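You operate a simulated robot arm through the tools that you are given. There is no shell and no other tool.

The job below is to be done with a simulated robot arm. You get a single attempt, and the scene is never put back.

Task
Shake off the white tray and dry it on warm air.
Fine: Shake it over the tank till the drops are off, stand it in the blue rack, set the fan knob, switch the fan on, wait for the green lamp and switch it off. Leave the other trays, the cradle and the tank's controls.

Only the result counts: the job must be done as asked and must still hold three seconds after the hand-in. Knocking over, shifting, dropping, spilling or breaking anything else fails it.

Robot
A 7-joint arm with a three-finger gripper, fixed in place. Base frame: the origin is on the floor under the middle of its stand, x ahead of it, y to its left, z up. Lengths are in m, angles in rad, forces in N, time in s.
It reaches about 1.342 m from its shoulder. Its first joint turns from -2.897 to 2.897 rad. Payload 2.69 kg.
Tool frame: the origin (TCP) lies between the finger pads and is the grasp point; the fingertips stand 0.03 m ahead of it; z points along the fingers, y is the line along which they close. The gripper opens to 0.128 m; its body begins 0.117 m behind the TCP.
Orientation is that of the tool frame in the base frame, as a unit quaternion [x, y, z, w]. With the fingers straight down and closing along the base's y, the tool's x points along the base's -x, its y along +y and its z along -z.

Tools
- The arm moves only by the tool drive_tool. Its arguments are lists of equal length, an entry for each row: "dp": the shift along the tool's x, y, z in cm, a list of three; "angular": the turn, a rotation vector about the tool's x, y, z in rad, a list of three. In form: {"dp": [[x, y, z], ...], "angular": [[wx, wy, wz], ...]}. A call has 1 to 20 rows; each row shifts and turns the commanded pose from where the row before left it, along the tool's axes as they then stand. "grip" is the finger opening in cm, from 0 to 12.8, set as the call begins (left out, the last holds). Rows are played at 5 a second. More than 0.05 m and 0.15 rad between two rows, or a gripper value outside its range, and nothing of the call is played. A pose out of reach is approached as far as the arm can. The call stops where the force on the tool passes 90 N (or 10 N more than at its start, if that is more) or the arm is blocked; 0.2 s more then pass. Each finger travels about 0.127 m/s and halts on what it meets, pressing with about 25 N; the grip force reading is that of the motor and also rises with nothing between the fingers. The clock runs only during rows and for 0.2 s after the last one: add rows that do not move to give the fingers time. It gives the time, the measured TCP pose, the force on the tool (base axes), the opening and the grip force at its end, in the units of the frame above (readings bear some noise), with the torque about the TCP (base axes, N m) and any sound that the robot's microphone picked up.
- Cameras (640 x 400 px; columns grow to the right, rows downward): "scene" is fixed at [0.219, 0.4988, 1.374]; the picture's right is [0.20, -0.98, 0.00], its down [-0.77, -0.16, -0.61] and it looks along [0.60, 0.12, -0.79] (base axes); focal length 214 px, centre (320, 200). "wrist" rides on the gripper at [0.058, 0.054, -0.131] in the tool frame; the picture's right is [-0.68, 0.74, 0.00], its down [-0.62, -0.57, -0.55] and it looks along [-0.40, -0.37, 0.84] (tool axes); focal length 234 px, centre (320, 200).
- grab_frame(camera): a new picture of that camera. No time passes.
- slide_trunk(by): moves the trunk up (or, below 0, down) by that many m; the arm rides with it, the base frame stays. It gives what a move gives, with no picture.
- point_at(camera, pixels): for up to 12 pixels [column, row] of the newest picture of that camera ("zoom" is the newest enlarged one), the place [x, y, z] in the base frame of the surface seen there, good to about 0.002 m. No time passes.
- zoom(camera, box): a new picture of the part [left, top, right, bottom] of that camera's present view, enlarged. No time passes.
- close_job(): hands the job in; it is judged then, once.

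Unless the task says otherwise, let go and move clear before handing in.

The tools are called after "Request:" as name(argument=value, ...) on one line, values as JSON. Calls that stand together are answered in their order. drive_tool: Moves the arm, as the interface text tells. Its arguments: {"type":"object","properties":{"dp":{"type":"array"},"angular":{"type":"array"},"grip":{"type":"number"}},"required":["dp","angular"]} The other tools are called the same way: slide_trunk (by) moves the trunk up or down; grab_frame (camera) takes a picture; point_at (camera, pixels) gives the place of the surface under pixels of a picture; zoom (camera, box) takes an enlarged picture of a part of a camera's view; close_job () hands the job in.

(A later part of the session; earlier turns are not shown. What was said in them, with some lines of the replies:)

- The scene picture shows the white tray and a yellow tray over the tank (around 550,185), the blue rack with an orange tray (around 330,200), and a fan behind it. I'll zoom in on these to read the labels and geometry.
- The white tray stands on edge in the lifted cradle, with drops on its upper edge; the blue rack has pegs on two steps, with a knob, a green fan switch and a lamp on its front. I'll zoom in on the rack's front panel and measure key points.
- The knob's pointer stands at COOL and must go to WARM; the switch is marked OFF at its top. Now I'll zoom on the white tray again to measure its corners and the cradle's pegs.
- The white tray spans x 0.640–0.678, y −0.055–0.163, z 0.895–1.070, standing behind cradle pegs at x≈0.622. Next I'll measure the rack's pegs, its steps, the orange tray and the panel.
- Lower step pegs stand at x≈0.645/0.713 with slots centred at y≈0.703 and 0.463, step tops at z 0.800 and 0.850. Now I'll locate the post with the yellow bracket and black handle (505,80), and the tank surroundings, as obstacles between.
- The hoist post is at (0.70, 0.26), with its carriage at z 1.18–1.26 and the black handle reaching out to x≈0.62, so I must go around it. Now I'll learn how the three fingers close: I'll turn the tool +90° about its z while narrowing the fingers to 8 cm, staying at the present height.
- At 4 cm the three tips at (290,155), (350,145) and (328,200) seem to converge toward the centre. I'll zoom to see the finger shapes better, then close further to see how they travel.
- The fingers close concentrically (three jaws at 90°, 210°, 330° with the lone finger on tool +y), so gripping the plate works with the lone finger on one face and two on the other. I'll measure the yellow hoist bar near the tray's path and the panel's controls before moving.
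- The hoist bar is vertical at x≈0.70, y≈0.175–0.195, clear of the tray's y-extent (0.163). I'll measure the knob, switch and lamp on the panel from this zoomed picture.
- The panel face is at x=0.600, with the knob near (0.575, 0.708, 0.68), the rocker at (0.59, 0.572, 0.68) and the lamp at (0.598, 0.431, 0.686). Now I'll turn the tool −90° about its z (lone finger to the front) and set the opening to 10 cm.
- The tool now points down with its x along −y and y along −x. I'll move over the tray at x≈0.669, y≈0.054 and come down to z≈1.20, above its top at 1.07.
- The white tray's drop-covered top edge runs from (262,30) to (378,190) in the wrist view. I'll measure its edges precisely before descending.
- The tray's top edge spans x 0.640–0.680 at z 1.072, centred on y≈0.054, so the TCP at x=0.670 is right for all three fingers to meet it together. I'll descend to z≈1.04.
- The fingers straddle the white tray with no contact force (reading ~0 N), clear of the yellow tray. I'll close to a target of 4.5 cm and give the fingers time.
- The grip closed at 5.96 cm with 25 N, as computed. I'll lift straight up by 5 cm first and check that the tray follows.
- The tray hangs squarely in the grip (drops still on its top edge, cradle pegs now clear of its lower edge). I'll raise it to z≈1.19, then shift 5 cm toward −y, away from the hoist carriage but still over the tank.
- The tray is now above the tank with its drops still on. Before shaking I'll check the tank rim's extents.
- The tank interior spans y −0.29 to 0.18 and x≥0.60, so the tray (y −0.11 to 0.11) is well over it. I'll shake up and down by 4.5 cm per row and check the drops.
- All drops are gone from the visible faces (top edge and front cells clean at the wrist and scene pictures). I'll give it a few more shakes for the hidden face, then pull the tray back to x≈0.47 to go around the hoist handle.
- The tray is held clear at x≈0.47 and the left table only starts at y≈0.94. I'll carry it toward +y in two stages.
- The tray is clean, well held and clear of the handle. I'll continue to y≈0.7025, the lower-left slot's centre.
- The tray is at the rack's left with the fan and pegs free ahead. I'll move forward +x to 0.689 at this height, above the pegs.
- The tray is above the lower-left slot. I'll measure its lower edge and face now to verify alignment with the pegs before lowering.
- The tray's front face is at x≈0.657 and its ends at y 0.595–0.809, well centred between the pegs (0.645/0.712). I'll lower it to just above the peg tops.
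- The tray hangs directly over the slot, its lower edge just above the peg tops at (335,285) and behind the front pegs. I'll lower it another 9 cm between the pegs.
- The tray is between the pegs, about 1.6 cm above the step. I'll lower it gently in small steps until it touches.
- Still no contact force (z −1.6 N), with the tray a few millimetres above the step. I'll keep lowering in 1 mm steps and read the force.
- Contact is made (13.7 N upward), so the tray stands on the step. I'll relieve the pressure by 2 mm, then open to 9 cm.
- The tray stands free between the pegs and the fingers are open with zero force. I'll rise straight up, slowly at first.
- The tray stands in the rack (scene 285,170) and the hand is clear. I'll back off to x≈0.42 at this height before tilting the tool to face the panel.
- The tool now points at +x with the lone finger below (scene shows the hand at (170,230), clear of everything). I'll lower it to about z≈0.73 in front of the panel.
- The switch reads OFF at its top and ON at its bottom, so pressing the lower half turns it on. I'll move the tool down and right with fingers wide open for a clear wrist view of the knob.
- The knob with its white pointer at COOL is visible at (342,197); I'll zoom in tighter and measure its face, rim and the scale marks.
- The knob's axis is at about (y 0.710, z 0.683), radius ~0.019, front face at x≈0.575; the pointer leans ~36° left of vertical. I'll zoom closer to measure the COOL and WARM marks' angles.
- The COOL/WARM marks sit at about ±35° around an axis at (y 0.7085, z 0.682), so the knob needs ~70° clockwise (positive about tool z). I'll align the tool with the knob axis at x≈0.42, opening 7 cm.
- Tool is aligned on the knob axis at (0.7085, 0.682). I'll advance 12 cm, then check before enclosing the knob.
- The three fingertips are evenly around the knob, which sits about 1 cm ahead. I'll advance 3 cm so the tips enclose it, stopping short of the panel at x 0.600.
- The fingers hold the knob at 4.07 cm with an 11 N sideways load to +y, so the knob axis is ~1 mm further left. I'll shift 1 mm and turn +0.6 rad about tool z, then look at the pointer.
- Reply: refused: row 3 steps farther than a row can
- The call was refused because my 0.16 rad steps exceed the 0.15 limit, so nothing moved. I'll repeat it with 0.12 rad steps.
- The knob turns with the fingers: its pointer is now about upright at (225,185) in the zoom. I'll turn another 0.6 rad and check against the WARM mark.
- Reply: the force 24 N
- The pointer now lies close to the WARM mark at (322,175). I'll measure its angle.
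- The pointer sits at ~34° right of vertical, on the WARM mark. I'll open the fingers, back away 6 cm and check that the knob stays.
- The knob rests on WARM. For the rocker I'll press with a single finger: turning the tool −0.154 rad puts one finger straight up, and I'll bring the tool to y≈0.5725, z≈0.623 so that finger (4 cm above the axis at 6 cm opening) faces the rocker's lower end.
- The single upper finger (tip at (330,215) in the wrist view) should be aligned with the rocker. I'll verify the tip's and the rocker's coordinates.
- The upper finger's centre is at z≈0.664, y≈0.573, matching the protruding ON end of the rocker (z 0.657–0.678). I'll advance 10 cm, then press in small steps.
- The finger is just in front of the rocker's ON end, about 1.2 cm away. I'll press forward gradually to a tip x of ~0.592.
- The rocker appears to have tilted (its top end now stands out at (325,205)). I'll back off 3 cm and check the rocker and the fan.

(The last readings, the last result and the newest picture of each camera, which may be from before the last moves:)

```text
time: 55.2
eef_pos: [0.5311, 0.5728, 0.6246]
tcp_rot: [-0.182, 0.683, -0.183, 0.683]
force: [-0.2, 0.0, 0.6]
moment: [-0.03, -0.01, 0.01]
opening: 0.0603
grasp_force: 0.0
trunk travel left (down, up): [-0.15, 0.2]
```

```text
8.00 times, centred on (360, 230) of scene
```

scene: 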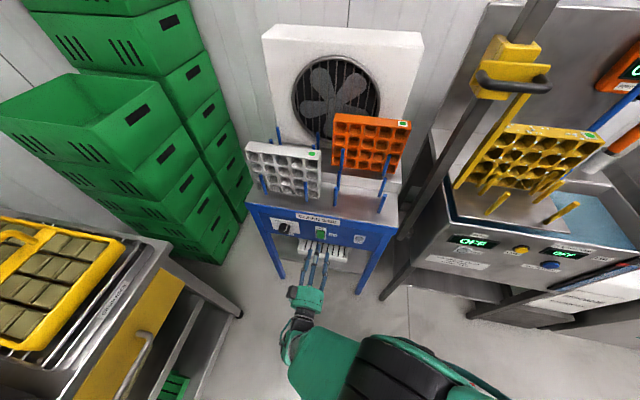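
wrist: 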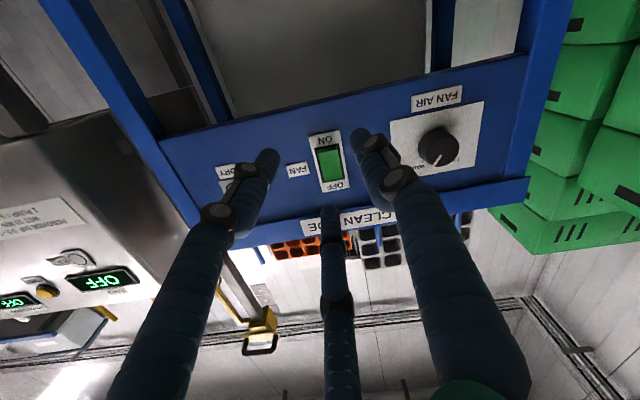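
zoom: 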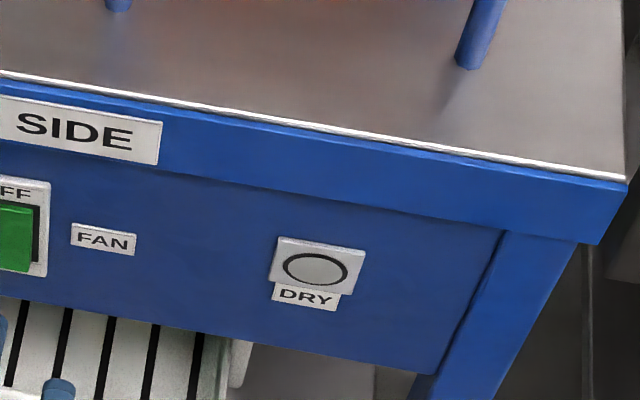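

The rocker sprang back to OFF: it was pressed only about halfway, and the lamp and fan are unchanged. I'll press again, about 4 mm deeper.

Request:
drive_tool(dp=[[0, 0, 1.5], [0, 0, 1.2], [0, 0, 0.3], [0, 0, 0.2], [0, 0, 0.15], [0, 0, 0]], angular=[[0, 0, 0], [0, 0, 0], [0, 0, 0], [0, 0, 0], [0, 0, 0], [0, 0, 0]])

Request:
zoom(camera="scene", box=[290, 205, 350, 255])

Request:
zoom(camera="scene", box=[240, 10, 440, 140])

```text
time: 56.6
eef_pos: [0.5647, 0.5735, 0.6247]
tcp_rot: [-0.183, 0.683, -0.184, 0.683]
force: [-38.5, -2.3, 3.2]
moment: [-0.26, -1.81, -0.13]
opening: 0.0674
grasp_force: 5.1
trunk travel left (down, up): [-0.15, 0.2]
```

```text
8.00 times, centred on (320, 230) of scene
```

zoom: 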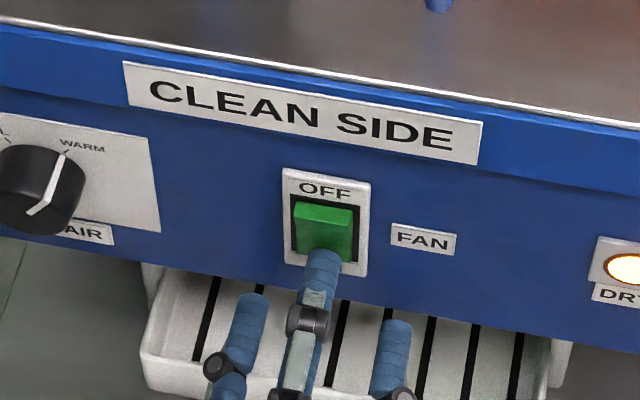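

```text
3.08 times, centred on (340, 75) of scene
```

zoom: 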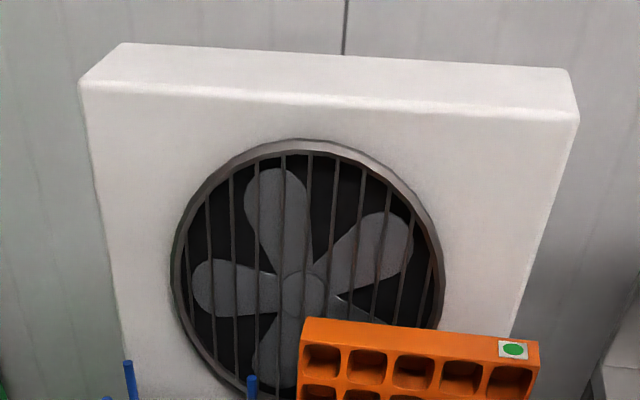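

The lamp now glows amber and the rocker has flipped, with 38 N of push against its stop. I'll back off and check it stays on.

Request:
drive_tool(dp=[[0, 0, -0.5], [0, 0, -1.5], [0, 0, -1.5], [0, 0, 0]], angular=[[0, 0, 0], [0, 0, 0], [0, 0, 0], [0, 0, 0]])

Request:
zoom(camera="scene", box=[290, 205, 350, 255])

Request:
grab_frame(camera="scene")

```text
time: 57.6
eef_pos: [0.5306, 0.5729, 0.6246]
tcp_rot: [-0.182, 0.683, -0.184, 0.683]
force: [0.7, 0.3, 0.0]
moment: [0.03, 0.03, 0.01]
opening: 0.0601
grasp_force: 0.1
trunk travel left (down, up): [-0.15, 0.2]
```

```text
8.00 times, centred on (320, 230) of scene
```

zoom: 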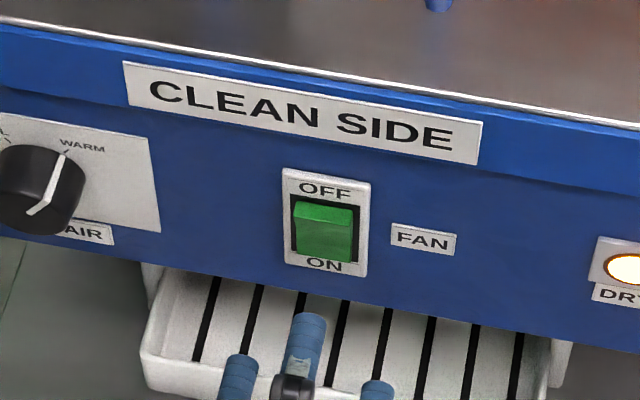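

```text
taken
```

scene: 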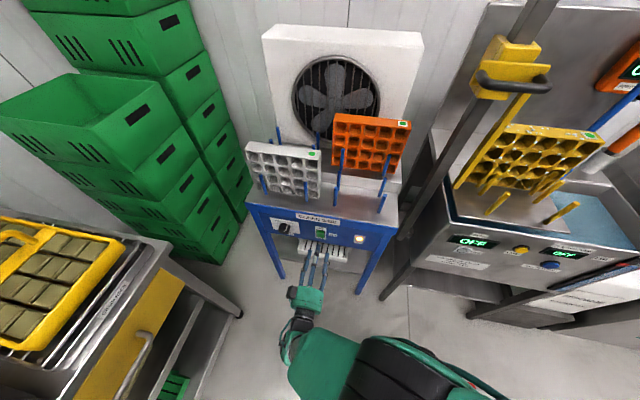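

The fan is on (rocker stays at ON, lamp amber). While waiting I'll raise the tool 3.2 cm so the upper finger faces the rocker's OFF end, then idle and watch the lamp.

Request:
drive_tool(dp=[[-1.39, -0.8, 0], [-1.39, -0.8, 0], [0, 0, 0], [0, 0, 0], [0, 0, 0], [0, 0, 0], [0, 0, 0], [0, 0, 0], [0, 0, 0], [0, 0, 0]], angular=[[0, 0, 0], [0, 0, 0], [0, 0, 0], [0, 0, 0], [0, 0, 0], [0, 0, 0], [0, 0, 0], [0, 0, 0], [0, 0, 0], [0, 0, 0]])

Request:
grab_frame(camera="scene")

Request:
zoom(camera="scene", box=[290, 205, 390, 265])

```text
time: 59.8
eef_pos: [0.5306, 0.5733, 0.6566]
tcp_rot: [-0.183, 0.683, -0.183, 0.683]
force: [-0.1, -0.3, 0.3]
moment: [0.01, -0.02, -0.01]
opening: 0.0598
grasp_force: 0.1
trunk travel left (down, up): [-0.15, 0.2]
```

```text
taken
```

scene: 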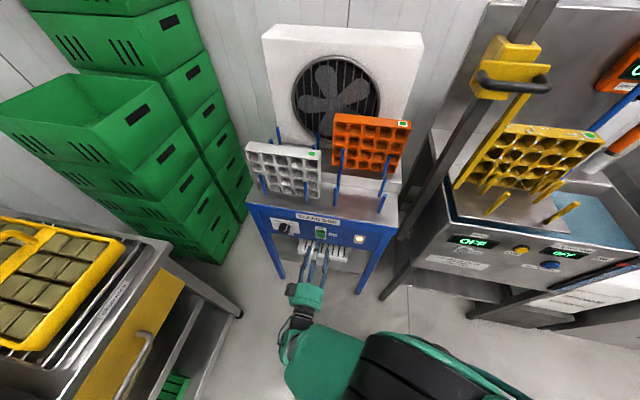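

```text
6.40 times, centred on (340, 235) of scene
```

zoom: 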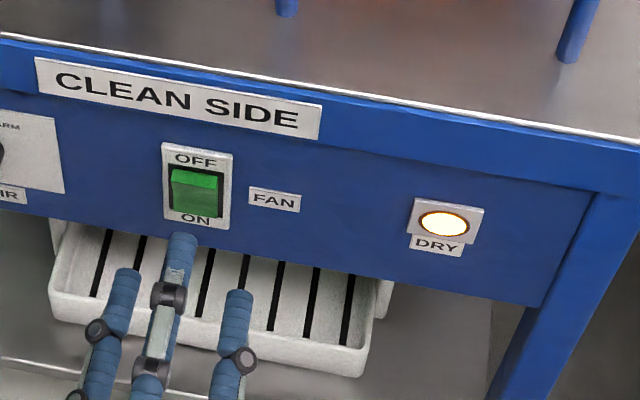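

The fan blades have moved (it spins) and the lamp at (360,238) is still amber. I'll wait a few seconds and look again.

Request:
drive_tool(dp=[[0, 0, 0], [0, 0, 0], [0, 0, 0], [0, 0, 0], [0, 0, 0], [0, 0, 0], [0, 0, 0], [0, 0, 0], [0, 0, 0], [0, 0, 0], [0, 0, 0], [0, 0, 0], [0, 0, 0], [0, 0, 0], [0, 0, 0]], angular=[[0, 0, 0], [0, 0, 0], [0, 0, 0], [0, 0, 0], [0, 0, 0], [0, 0, 0], [0, 0, 0], [0, 0, 0], [0, 0, 0], [0, 0, 0], [0, 0, 0], [0, 0, 0], [0, 0, 0], [0, 0, 0], [0, 0, 0]])

Request:
zoom(camera="scene", box=[290, 205, 390, 265])

```text
time: 63.0
eef_pos: [0.5304, 0.5728, 0.657]
tcp_rot: [-0.182, 0.683, -0.184, 0.683]
force: [0.2, 0.9, -0.1]
moment: [0.01, 0.01, 0.0]
opening: 0.0599
grasp_force: 0.1
trunk travel left (down, up): [-0.15, 0.2]
```

```text
6.40 times, centred on (340, 235) of scene
```

zoom: 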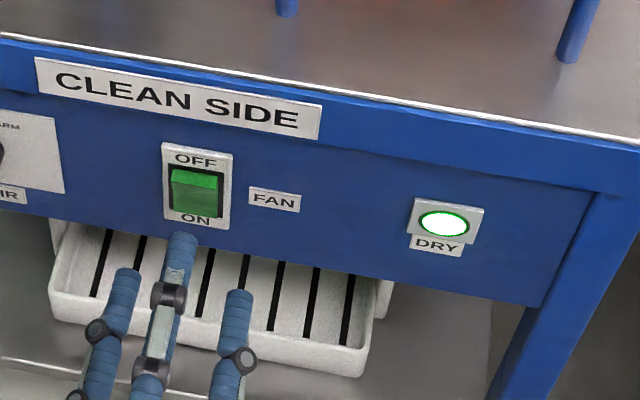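

The lamp has turned green. I'll lower the finger 5 mm to z≈0.692 and press the rocker's OFF end with the same depth as before.

Request:
drive_tool(dp=[[0.43, 0.25, 0], [0, 0, 1.5], [0, 0, 1.2], [0, 0, 0.4], [0, 0, 0.2], [0, 0, 0.2], [0, 0, 0]], angular=[[0, 0, 0], [0, 0, 0], [0, 0, 0], [0, 0, 0], [0, 0, 0], [0, 0, 0], [0, 0, 0]])

Request:
zoom(camera="scene", box=[290, 205, 390, 265])

```text
time: 64.6
eef_pos: [0.5654, 0.5737, 0.6514]
tcp_rot: [-0.183, 0.683, -0.184, 0.683]
force: [-12.6, -1.5, 4.2]
moment: [-0.11, -0.55, 0.02]
opening: 0.0652
grasp_force: 3.6
trunk travel left (down, up): [-0.15, 0.2]
```

```text
6.40 times, centred on (340, 235) of scene
```

zoom: 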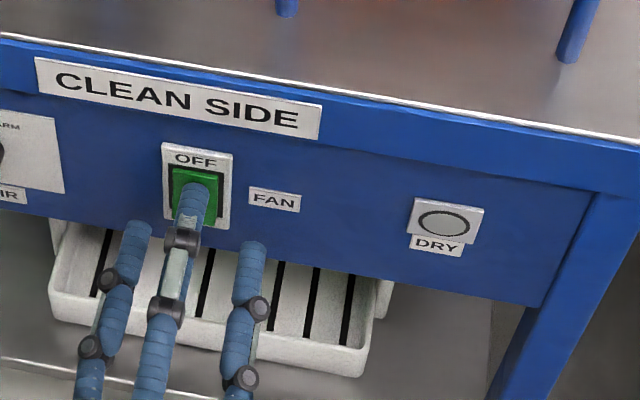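

The lamp has gone out and the rocker has flipped back. I'll back well away and check that it stays off and everything stands.

Request:
drive_tool(dp=[[0, 0, -0.5], [0, 0, -2], [0, 0, -3], [0, 0, -4], [0, 0, -4], [0, 0, -3], [0, 0, 0], [0, 0, 0], [0, 0, 0]], angular=[[0, 0, 0], [0, 0, 0], [0, 0, 0], [0, 0, 0], [0, 0, 0], [0, 0, 0], [0, 0, 0], [0, 0, 0], [0, 0, 0]])

Request:
grab_frame(camera="scene")

Request:
zoom(camera="scene", box=[260, 195, 380, 265])

Request:
zoom(camera="scene", box=[230, 90, 430, 220])

```text
time: 66.6
eef_pos: [0.3992, 0.5729, 0.6509]
tcp_rot: [-0.183, 0.683, -0.183, 0.683]
force: [-0.8, -0.2, -0.3]
moment: [0.0, -0.01, 0.02]
opening: 0.0602
grasp_force: 0.0
trunk travel left (down, up): [-0.15, 0.2]
```

```text
taken
```

scene: 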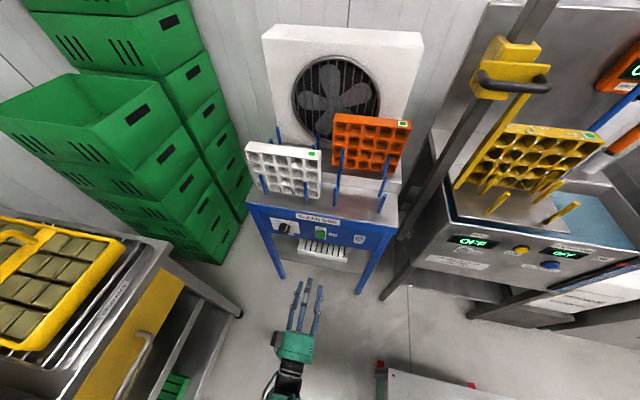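

```text
5.33 times, centred on (320, 230) of scene
```

zoom: 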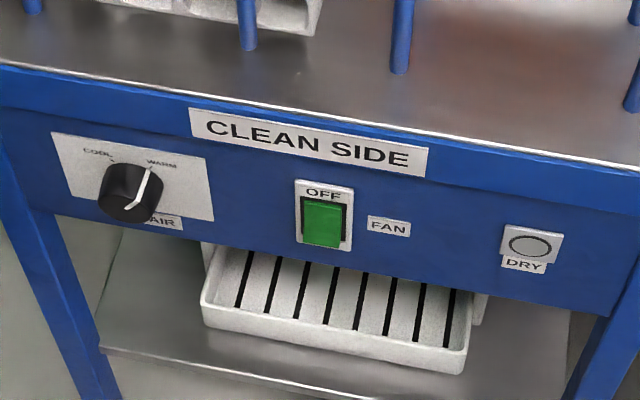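

```text
3.08 times, centred on (330, 155) of scene
```

zoom: 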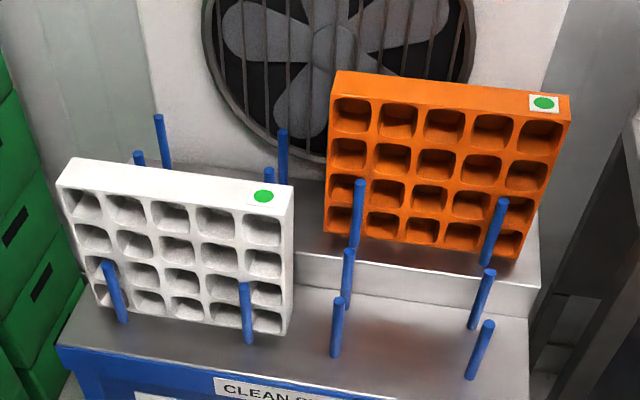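

The white tray has turned bright (dry), the rocker is at OFF with the lamp out, the knob is on WARM and the other trays are untouched. I'll idle briefly to confirm the state holds.

Request:
drive_tool(dp=[[0, 0, -2], [0, 0, 0], [0, 0, 0], [0, 0, 0], [0, 0, 0], [0, 0, 0], [0, 0, 0]], angular=[[0, 0, 0], [0, 0, 0], [0, 0, 0], [0, 0, 0], [0, 0, 0], [0, 0, 0], [0, 0, 0]])

Request:
grab_frame(camera="scene")

Request:
zoom(camera="scene", box=[260, 195, 380, 265])

```text
time: 68.2
eef_pos: [0.3883, 0.5691, 0.65]
tcp_rot: [-0.178, 0.684, -0.188, 0.682]
force: [-0.7, -0.8, -1.1]
moment: [0.02, 0.01, 0.02]
opening: 0.0602
grasp_force: 0.1
trunk travel left (down, up): [-0.15, 0.2]
```

```text
taken
```

scene: 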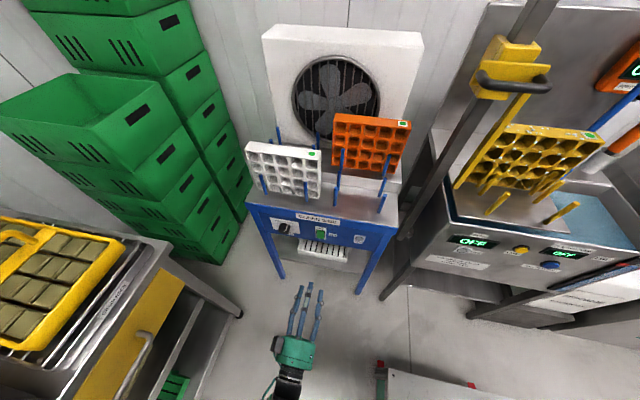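

```text
5.33 times, centred on (320, 230) of scene
```

zoom: 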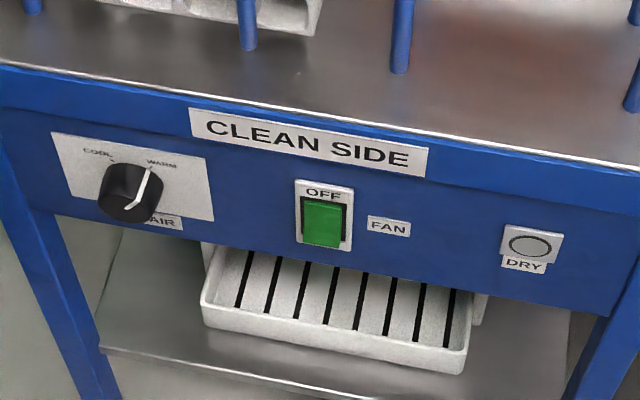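

The fan blades stand still at the same angle as before, the rocker is OFF, the lamp is out, the knob is at WARM and the dry white tray stands in the blue rack with the hand well clear. I'm handing in.

Request:
close_job()

```text
The job is handed in.
```

The white tray has been shaken off, dried on warm air and left standing in the blue rack. The job is handed in; I haven't been told how it was judged.

- **Shaking:** I shook the tray over the tank until no drops showed on its top edge or front. I couldn't see its back face, so I gave it a few extra shakes.
- **Rack:** It stands upright in the lower-left slot of the blue rack.
- **Drying:** I set the fan knob from COOL to WARM and switched the fan on. The first press sprang back, so I pressed again, deeper. When the lamp turned green I switched the fan off. The tray now looks visibly drier.
- **Final state:** In the last pictures the fan switch is at OFF, the lamp is out and the blades are still. The knob is still at WARM and the hand is clear of the rack.
- **Left alone:** I didn't touch the yellow and orange trays, the tank's controls or the cradle itself. I only lifted the white tray out of the cradle.
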